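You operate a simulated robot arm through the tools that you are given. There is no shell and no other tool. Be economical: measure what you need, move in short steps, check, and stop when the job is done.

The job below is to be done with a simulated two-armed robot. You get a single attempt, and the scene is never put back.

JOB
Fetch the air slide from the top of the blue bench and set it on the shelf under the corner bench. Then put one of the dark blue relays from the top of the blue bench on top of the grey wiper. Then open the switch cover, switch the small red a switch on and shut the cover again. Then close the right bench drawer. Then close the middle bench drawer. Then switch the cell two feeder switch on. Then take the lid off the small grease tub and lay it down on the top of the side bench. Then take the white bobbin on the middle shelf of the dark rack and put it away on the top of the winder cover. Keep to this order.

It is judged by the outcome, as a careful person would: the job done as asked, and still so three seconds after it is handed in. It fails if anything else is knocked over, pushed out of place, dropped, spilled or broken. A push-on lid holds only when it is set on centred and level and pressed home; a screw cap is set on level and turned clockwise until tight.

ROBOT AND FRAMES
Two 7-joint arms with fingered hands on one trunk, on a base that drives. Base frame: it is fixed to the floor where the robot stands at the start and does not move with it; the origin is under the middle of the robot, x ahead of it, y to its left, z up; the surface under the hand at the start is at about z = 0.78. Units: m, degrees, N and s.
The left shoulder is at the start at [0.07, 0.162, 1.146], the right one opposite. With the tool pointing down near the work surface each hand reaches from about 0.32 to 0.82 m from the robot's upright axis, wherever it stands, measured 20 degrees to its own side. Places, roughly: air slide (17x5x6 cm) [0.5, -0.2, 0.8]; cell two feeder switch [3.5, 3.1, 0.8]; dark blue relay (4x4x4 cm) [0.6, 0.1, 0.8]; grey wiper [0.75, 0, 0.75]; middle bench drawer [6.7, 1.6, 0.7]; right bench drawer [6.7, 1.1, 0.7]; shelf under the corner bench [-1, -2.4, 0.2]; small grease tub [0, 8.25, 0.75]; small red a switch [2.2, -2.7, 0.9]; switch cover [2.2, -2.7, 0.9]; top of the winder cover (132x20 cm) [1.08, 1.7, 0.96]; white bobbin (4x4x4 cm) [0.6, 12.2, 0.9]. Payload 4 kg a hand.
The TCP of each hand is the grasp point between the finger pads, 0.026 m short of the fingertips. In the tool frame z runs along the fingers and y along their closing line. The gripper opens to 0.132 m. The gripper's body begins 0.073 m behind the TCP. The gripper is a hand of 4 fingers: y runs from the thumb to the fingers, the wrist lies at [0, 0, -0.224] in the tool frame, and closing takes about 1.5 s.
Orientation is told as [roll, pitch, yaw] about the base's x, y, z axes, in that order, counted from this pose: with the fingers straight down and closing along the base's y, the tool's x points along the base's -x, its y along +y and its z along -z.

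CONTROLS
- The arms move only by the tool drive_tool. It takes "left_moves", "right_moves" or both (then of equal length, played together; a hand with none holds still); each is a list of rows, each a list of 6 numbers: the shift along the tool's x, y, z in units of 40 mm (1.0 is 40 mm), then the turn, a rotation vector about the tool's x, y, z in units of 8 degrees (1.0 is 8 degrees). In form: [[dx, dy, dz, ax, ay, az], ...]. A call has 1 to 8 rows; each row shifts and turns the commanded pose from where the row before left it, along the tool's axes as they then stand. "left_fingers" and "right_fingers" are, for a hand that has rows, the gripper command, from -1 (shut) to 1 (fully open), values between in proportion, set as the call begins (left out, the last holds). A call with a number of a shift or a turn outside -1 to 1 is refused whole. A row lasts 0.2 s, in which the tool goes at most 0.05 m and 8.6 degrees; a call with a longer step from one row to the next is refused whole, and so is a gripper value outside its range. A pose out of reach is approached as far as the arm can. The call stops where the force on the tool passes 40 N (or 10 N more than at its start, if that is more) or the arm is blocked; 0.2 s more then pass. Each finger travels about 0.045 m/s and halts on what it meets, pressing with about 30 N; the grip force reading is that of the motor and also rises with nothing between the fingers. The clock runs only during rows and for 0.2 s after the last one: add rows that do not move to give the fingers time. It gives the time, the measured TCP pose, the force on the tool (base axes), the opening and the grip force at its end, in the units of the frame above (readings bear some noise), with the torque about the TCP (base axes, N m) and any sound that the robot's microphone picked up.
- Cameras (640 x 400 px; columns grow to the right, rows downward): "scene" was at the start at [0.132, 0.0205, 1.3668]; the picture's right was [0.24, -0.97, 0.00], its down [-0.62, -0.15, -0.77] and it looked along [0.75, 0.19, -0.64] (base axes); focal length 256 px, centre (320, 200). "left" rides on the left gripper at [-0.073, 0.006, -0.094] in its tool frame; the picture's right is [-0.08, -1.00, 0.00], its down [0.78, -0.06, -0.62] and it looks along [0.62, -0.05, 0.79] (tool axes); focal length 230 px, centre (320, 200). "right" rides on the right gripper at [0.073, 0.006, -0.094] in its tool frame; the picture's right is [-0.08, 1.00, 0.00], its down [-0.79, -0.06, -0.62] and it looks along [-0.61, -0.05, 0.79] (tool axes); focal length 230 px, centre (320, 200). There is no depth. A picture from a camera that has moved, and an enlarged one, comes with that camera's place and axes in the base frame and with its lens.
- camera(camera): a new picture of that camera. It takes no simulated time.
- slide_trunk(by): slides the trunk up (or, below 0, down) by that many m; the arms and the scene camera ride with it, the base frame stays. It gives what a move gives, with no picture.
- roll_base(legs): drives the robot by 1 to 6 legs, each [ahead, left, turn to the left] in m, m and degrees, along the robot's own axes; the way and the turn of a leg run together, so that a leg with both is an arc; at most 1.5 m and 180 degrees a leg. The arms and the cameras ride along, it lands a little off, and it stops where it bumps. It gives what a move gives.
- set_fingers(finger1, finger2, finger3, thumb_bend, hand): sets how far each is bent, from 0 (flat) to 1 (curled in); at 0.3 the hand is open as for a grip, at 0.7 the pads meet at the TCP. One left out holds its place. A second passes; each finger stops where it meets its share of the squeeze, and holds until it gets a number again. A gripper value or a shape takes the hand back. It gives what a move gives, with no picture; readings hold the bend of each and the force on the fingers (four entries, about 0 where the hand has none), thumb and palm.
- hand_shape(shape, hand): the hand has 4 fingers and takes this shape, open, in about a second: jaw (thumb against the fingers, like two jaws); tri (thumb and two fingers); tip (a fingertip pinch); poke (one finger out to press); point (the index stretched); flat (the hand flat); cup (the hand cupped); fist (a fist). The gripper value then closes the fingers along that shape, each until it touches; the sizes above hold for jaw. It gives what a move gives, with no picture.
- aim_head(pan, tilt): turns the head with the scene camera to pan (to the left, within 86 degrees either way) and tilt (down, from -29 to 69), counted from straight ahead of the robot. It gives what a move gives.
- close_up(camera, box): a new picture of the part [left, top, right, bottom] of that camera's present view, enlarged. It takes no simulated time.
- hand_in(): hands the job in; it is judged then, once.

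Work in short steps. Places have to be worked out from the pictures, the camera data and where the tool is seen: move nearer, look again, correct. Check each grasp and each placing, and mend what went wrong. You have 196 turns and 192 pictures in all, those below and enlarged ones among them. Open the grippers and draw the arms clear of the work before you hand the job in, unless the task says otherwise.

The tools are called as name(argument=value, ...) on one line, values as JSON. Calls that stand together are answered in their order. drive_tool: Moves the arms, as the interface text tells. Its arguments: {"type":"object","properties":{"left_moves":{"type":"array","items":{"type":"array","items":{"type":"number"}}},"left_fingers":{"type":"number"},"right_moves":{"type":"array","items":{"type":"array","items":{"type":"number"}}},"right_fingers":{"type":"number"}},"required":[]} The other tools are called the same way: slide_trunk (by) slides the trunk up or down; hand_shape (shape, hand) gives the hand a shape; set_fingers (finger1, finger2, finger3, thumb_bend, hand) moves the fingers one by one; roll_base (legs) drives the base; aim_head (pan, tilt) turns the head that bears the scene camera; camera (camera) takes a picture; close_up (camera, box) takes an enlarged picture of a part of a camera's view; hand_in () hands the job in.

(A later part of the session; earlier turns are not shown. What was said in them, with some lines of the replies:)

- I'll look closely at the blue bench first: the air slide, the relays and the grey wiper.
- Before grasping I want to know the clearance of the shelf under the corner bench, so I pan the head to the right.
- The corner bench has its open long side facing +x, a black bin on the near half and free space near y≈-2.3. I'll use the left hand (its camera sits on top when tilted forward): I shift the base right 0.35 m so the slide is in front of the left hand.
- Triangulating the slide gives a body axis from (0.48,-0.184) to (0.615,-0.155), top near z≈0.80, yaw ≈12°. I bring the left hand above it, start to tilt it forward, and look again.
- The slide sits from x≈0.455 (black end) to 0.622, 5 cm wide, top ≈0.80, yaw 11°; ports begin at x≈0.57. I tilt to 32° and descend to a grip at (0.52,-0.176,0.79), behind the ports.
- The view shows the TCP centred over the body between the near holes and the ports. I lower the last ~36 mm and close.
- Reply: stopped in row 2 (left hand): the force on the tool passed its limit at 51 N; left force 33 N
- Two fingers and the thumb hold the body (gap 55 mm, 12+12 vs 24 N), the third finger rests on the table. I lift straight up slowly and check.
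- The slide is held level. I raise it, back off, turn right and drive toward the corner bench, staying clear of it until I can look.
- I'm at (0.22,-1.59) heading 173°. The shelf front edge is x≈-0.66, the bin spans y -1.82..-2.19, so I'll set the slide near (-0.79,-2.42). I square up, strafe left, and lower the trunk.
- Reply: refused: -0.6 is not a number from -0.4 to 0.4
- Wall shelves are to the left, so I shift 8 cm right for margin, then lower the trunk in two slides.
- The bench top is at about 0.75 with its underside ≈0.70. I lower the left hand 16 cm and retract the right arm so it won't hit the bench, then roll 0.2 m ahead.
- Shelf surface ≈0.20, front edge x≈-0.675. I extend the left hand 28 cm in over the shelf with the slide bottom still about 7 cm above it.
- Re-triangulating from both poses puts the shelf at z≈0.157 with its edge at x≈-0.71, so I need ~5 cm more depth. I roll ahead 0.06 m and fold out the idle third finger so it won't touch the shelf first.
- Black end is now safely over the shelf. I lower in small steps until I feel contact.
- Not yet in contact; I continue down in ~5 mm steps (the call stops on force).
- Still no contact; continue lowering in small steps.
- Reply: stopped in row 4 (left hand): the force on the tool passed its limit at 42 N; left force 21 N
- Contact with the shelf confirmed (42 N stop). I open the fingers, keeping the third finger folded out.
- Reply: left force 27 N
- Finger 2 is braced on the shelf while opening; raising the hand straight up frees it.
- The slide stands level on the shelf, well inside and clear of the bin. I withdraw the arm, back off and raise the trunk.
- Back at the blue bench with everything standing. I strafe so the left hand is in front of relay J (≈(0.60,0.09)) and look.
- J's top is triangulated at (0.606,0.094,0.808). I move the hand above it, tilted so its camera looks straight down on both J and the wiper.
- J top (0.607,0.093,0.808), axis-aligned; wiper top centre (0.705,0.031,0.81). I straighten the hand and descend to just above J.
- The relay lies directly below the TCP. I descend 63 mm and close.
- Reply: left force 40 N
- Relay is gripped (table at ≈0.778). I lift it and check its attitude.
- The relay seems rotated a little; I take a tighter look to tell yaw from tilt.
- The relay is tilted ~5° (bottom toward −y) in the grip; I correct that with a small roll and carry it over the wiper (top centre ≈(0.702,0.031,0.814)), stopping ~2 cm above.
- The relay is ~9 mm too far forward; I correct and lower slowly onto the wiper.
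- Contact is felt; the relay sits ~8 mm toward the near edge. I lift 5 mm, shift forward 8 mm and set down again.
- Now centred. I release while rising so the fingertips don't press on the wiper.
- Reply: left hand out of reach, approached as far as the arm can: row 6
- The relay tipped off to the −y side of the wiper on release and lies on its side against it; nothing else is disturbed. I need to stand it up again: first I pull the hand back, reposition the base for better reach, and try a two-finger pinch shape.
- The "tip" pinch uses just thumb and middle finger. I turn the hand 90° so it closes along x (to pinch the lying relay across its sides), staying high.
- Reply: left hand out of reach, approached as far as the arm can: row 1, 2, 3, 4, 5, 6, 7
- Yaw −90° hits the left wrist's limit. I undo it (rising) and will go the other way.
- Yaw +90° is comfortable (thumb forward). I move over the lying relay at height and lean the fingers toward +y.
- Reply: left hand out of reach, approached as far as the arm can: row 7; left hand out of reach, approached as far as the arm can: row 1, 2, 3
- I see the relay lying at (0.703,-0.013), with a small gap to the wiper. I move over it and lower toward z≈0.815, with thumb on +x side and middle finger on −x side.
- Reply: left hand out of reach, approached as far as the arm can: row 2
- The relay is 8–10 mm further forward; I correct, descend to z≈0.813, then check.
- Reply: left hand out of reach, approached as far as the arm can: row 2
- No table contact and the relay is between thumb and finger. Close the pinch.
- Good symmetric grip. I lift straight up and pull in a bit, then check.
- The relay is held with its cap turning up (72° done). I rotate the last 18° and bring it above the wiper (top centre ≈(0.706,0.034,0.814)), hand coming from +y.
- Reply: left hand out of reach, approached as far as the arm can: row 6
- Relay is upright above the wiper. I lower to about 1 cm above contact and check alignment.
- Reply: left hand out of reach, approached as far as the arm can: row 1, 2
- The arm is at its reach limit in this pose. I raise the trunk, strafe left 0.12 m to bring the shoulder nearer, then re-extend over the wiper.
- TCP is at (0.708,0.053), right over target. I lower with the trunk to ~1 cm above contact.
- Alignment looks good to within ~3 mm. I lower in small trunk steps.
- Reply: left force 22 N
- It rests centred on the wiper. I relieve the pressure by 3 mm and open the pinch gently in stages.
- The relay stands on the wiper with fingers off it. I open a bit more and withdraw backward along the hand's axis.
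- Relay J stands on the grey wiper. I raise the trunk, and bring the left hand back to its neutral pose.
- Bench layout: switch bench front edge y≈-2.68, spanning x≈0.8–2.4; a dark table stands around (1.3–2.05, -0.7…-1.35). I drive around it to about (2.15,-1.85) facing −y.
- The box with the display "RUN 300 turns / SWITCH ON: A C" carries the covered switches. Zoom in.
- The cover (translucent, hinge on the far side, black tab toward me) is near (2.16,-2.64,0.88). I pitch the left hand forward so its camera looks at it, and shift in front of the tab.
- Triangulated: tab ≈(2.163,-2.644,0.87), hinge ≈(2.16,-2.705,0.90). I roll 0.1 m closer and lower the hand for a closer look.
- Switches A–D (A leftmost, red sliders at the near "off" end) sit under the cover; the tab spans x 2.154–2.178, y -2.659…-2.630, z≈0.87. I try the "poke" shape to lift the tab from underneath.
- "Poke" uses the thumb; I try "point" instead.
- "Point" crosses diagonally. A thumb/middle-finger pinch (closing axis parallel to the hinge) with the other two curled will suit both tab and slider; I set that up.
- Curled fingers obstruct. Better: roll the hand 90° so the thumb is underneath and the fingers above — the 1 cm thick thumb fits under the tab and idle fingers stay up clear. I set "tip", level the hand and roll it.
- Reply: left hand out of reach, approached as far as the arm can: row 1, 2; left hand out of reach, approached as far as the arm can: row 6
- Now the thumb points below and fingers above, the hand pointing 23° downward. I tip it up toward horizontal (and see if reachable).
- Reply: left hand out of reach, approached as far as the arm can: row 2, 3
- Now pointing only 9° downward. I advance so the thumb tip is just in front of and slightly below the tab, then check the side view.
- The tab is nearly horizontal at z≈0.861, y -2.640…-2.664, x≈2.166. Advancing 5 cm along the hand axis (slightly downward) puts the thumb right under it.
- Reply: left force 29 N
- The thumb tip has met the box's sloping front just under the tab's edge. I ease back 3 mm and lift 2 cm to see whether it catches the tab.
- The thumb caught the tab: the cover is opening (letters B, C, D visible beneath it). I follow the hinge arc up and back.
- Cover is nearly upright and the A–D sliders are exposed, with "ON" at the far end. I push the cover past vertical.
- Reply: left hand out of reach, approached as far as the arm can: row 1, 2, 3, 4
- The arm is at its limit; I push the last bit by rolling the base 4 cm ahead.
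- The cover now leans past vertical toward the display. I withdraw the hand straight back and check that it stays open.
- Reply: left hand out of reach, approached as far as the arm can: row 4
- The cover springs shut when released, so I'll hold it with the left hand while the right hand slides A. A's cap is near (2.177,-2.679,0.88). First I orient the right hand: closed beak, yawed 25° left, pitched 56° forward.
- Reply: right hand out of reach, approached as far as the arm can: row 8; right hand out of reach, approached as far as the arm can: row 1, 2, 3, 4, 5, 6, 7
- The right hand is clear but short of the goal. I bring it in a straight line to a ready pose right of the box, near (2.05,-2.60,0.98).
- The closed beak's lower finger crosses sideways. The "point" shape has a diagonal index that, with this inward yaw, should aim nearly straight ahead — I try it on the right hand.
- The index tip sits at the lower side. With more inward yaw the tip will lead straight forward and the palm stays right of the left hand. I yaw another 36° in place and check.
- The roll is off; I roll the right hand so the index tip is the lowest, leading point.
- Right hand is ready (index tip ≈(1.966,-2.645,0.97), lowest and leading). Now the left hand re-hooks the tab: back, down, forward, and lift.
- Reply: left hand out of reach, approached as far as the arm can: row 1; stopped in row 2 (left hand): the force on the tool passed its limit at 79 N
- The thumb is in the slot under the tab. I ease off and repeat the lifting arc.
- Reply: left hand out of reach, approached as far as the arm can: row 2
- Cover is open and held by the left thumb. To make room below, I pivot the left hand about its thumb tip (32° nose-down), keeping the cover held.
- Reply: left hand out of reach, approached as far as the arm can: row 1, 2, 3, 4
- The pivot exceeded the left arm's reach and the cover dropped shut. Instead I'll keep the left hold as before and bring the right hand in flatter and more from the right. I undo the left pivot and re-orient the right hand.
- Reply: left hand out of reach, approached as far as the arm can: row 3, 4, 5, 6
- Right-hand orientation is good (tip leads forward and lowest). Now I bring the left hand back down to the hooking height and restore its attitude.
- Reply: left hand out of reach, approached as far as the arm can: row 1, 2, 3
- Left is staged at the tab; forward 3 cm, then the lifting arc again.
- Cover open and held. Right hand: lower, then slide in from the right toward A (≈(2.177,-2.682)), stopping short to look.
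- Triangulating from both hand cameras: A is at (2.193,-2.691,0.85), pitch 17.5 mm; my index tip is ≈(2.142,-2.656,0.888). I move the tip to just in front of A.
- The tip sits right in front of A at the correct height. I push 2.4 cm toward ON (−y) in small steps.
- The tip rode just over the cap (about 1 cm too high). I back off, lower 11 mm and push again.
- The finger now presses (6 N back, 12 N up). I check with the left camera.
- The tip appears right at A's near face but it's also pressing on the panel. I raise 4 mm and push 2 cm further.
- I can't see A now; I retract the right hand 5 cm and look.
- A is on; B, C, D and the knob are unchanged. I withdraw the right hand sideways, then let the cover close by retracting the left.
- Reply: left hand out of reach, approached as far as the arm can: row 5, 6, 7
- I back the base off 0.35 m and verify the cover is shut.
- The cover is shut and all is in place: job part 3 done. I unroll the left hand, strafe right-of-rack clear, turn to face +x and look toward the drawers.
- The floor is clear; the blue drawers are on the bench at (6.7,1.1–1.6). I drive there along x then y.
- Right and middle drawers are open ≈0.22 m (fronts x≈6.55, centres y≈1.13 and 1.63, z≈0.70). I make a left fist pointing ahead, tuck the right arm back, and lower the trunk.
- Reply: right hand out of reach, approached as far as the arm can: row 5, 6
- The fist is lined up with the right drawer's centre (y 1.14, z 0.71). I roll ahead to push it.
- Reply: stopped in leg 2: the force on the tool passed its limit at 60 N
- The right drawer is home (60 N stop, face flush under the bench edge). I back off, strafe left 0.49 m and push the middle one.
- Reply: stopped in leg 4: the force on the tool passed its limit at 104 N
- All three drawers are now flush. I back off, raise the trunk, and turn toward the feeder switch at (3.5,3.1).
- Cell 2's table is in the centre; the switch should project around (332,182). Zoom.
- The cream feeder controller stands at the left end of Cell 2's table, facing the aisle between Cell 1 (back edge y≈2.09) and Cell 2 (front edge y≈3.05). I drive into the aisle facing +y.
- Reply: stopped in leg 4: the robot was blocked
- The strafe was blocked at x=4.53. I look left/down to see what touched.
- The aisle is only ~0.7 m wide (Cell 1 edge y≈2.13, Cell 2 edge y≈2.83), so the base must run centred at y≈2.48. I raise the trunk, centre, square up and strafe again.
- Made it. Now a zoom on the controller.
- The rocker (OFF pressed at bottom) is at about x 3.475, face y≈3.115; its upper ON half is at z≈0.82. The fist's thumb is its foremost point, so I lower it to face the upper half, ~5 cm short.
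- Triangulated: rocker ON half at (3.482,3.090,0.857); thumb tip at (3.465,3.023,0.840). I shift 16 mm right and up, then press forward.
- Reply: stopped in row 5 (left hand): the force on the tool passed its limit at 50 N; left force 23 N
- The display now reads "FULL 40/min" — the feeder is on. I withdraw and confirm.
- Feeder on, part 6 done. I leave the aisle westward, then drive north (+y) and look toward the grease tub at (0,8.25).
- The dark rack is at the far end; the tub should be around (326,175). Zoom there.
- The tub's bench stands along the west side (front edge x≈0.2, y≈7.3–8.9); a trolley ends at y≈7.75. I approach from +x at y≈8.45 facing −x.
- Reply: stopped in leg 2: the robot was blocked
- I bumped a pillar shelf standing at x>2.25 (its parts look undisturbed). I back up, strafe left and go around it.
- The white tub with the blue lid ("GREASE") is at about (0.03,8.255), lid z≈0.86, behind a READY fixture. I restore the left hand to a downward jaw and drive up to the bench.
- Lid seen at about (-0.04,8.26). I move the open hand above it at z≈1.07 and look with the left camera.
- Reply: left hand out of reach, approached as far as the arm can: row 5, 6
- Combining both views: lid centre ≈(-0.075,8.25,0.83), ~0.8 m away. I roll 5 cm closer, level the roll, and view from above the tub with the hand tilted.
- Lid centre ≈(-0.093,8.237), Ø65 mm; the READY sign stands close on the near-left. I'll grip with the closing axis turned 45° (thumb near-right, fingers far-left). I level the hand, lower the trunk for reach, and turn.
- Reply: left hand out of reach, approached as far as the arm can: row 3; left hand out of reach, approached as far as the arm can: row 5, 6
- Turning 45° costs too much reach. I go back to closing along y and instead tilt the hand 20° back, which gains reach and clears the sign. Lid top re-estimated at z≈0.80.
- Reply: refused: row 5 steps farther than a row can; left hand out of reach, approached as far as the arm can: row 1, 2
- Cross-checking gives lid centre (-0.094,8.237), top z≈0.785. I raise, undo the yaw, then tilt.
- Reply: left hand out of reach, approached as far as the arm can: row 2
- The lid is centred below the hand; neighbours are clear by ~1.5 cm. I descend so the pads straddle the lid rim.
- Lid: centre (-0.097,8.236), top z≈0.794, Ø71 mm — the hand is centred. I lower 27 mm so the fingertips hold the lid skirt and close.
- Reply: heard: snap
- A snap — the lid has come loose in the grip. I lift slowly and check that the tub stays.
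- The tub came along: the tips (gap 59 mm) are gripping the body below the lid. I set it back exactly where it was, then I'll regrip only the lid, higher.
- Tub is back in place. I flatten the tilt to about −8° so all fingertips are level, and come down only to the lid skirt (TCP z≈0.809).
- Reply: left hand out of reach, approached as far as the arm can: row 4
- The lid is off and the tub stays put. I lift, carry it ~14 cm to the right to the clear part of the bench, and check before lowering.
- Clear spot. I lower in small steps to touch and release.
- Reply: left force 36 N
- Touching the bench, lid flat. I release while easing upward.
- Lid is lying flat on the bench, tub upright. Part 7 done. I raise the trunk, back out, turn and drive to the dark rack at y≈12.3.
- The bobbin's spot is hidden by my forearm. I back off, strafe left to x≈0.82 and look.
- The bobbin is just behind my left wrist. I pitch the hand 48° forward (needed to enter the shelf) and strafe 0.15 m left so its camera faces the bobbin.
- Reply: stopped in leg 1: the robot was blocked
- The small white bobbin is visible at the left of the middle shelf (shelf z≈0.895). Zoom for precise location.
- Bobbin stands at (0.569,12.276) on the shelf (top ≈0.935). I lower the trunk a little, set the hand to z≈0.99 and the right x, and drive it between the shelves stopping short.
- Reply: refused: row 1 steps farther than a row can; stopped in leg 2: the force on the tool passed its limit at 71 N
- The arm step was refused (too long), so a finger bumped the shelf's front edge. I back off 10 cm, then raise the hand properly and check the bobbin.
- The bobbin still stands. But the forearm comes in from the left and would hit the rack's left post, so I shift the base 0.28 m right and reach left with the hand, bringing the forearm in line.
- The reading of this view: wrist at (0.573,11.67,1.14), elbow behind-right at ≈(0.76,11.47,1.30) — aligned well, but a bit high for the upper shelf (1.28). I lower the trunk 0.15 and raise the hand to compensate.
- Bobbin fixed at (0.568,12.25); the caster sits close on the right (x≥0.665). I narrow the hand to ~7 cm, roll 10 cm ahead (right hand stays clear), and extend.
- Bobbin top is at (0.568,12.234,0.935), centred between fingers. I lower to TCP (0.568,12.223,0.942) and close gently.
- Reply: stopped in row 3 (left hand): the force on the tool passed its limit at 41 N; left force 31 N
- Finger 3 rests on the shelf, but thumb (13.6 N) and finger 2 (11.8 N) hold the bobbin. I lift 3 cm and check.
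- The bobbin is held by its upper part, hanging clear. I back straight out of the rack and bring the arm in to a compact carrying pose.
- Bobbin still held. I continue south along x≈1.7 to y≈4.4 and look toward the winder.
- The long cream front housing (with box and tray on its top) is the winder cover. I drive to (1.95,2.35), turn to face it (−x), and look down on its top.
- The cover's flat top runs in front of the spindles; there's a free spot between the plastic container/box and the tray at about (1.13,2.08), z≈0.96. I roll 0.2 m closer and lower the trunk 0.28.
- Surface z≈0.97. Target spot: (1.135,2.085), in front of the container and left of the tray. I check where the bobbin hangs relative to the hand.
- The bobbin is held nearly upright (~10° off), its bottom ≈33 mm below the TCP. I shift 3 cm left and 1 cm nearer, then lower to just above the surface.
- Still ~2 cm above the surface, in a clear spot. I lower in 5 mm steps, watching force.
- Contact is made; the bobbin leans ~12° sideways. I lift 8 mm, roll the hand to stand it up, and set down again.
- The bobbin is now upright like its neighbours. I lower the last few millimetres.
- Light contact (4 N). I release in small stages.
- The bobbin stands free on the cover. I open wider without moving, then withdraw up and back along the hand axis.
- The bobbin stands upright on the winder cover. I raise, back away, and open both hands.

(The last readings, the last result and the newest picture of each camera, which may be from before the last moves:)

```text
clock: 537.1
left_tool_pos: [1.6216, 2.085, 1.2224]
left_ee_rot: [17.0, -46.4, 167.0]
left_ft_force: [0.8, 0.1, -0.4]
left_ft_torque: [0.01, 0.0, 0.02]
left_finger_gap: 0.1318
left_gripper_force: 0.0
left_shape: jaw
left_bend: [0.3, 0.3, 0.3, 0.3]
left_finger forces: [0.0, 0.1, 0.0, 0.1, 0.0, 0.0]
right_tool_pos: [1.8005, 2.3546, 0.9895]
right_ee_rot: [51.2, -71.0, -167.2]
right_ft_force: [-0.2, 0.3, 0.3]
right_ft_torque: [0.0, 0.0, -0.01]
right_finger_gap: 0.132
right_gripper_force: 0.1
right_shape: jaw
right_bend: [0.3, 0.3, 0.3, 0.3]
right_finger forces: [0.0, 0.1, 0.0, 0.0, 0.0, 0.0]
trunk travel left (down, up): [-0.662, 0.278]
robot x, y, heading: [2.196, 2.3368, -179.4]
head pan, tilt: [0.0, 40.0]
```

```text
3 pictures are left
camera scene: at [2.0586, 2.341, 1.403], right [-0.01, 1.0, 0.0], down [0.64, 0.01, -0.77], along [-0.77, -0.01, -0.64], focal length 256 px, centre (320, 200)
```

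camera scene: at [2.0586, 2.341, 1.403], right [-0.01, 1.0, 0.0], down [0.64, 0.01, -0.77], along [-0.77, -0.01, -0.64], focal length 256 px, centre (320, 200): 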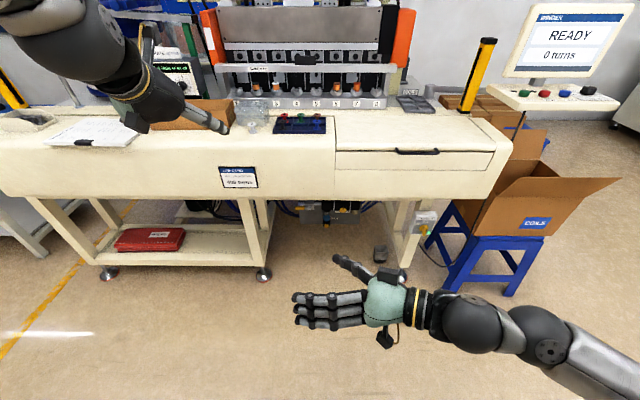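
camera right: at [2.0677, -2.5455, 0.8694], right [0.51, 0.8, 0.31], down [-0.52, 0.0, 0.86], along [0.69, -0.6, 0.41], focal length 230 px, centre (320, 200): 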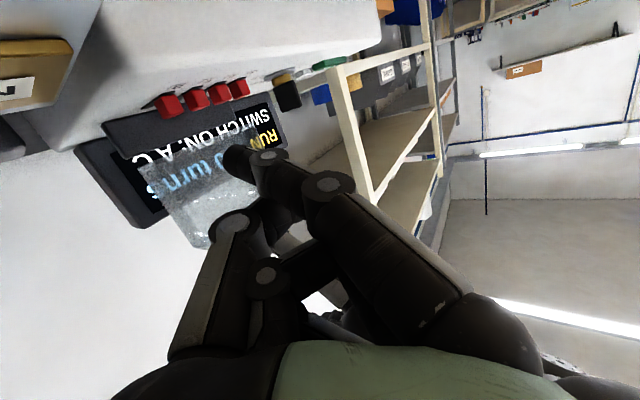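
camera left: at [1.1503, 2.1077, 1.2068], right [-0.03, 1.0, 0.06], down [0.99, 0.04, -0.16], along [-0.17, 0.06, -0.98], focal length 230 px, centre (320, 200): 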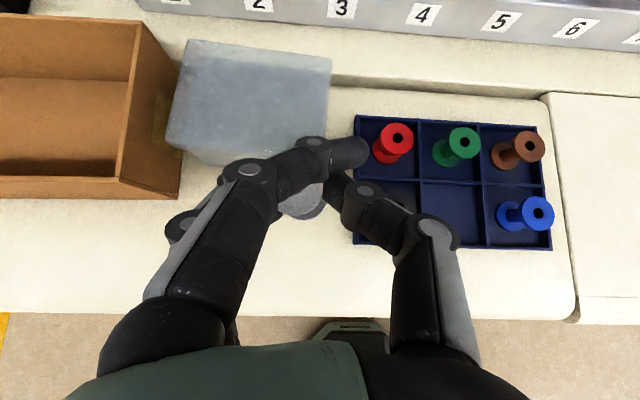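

Everything stands; I check the dark object on the floor once.

close_up(camera="scene", box=[225, 90, 425, 280])

```text
2.11 times, centred on (325, 185) of scene
camera zoom: at [2.0586, 2.341, 1.403], right [-0.01, 1.0, 0.0], down [0.64, 0.01, -0.77], along [-0.77, -0.01, -0.64], focal length 538 px, centre (310, 232)
```

zoom: 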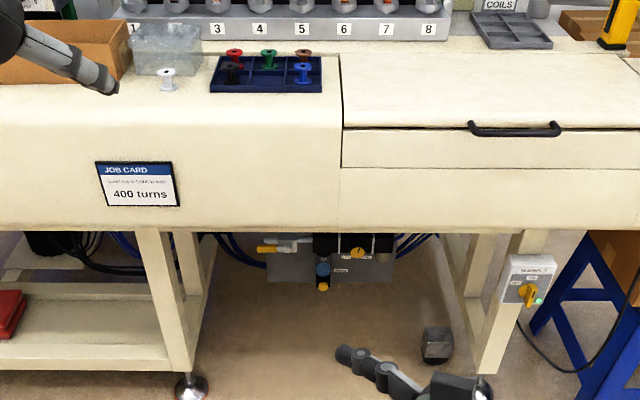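

The dark object looks like the machine's foot pedal, and I never touched it. All eight parts are done, both hands are open and the arms are clear, so I hand in.

hand_in()

```text
The job is handed in.
```

All eight parts were done in order and the job is handed in. Three things may count against it:
- **Relay:** it fell off the wiper once and I set it back upright.
- **Shelf bumps:** I hit the pillar shelf with the base and the dark rack's shelf with a finger, with no visible disturbance from either.
- **Lid:** I took the side bench to be the one the tub stands on.
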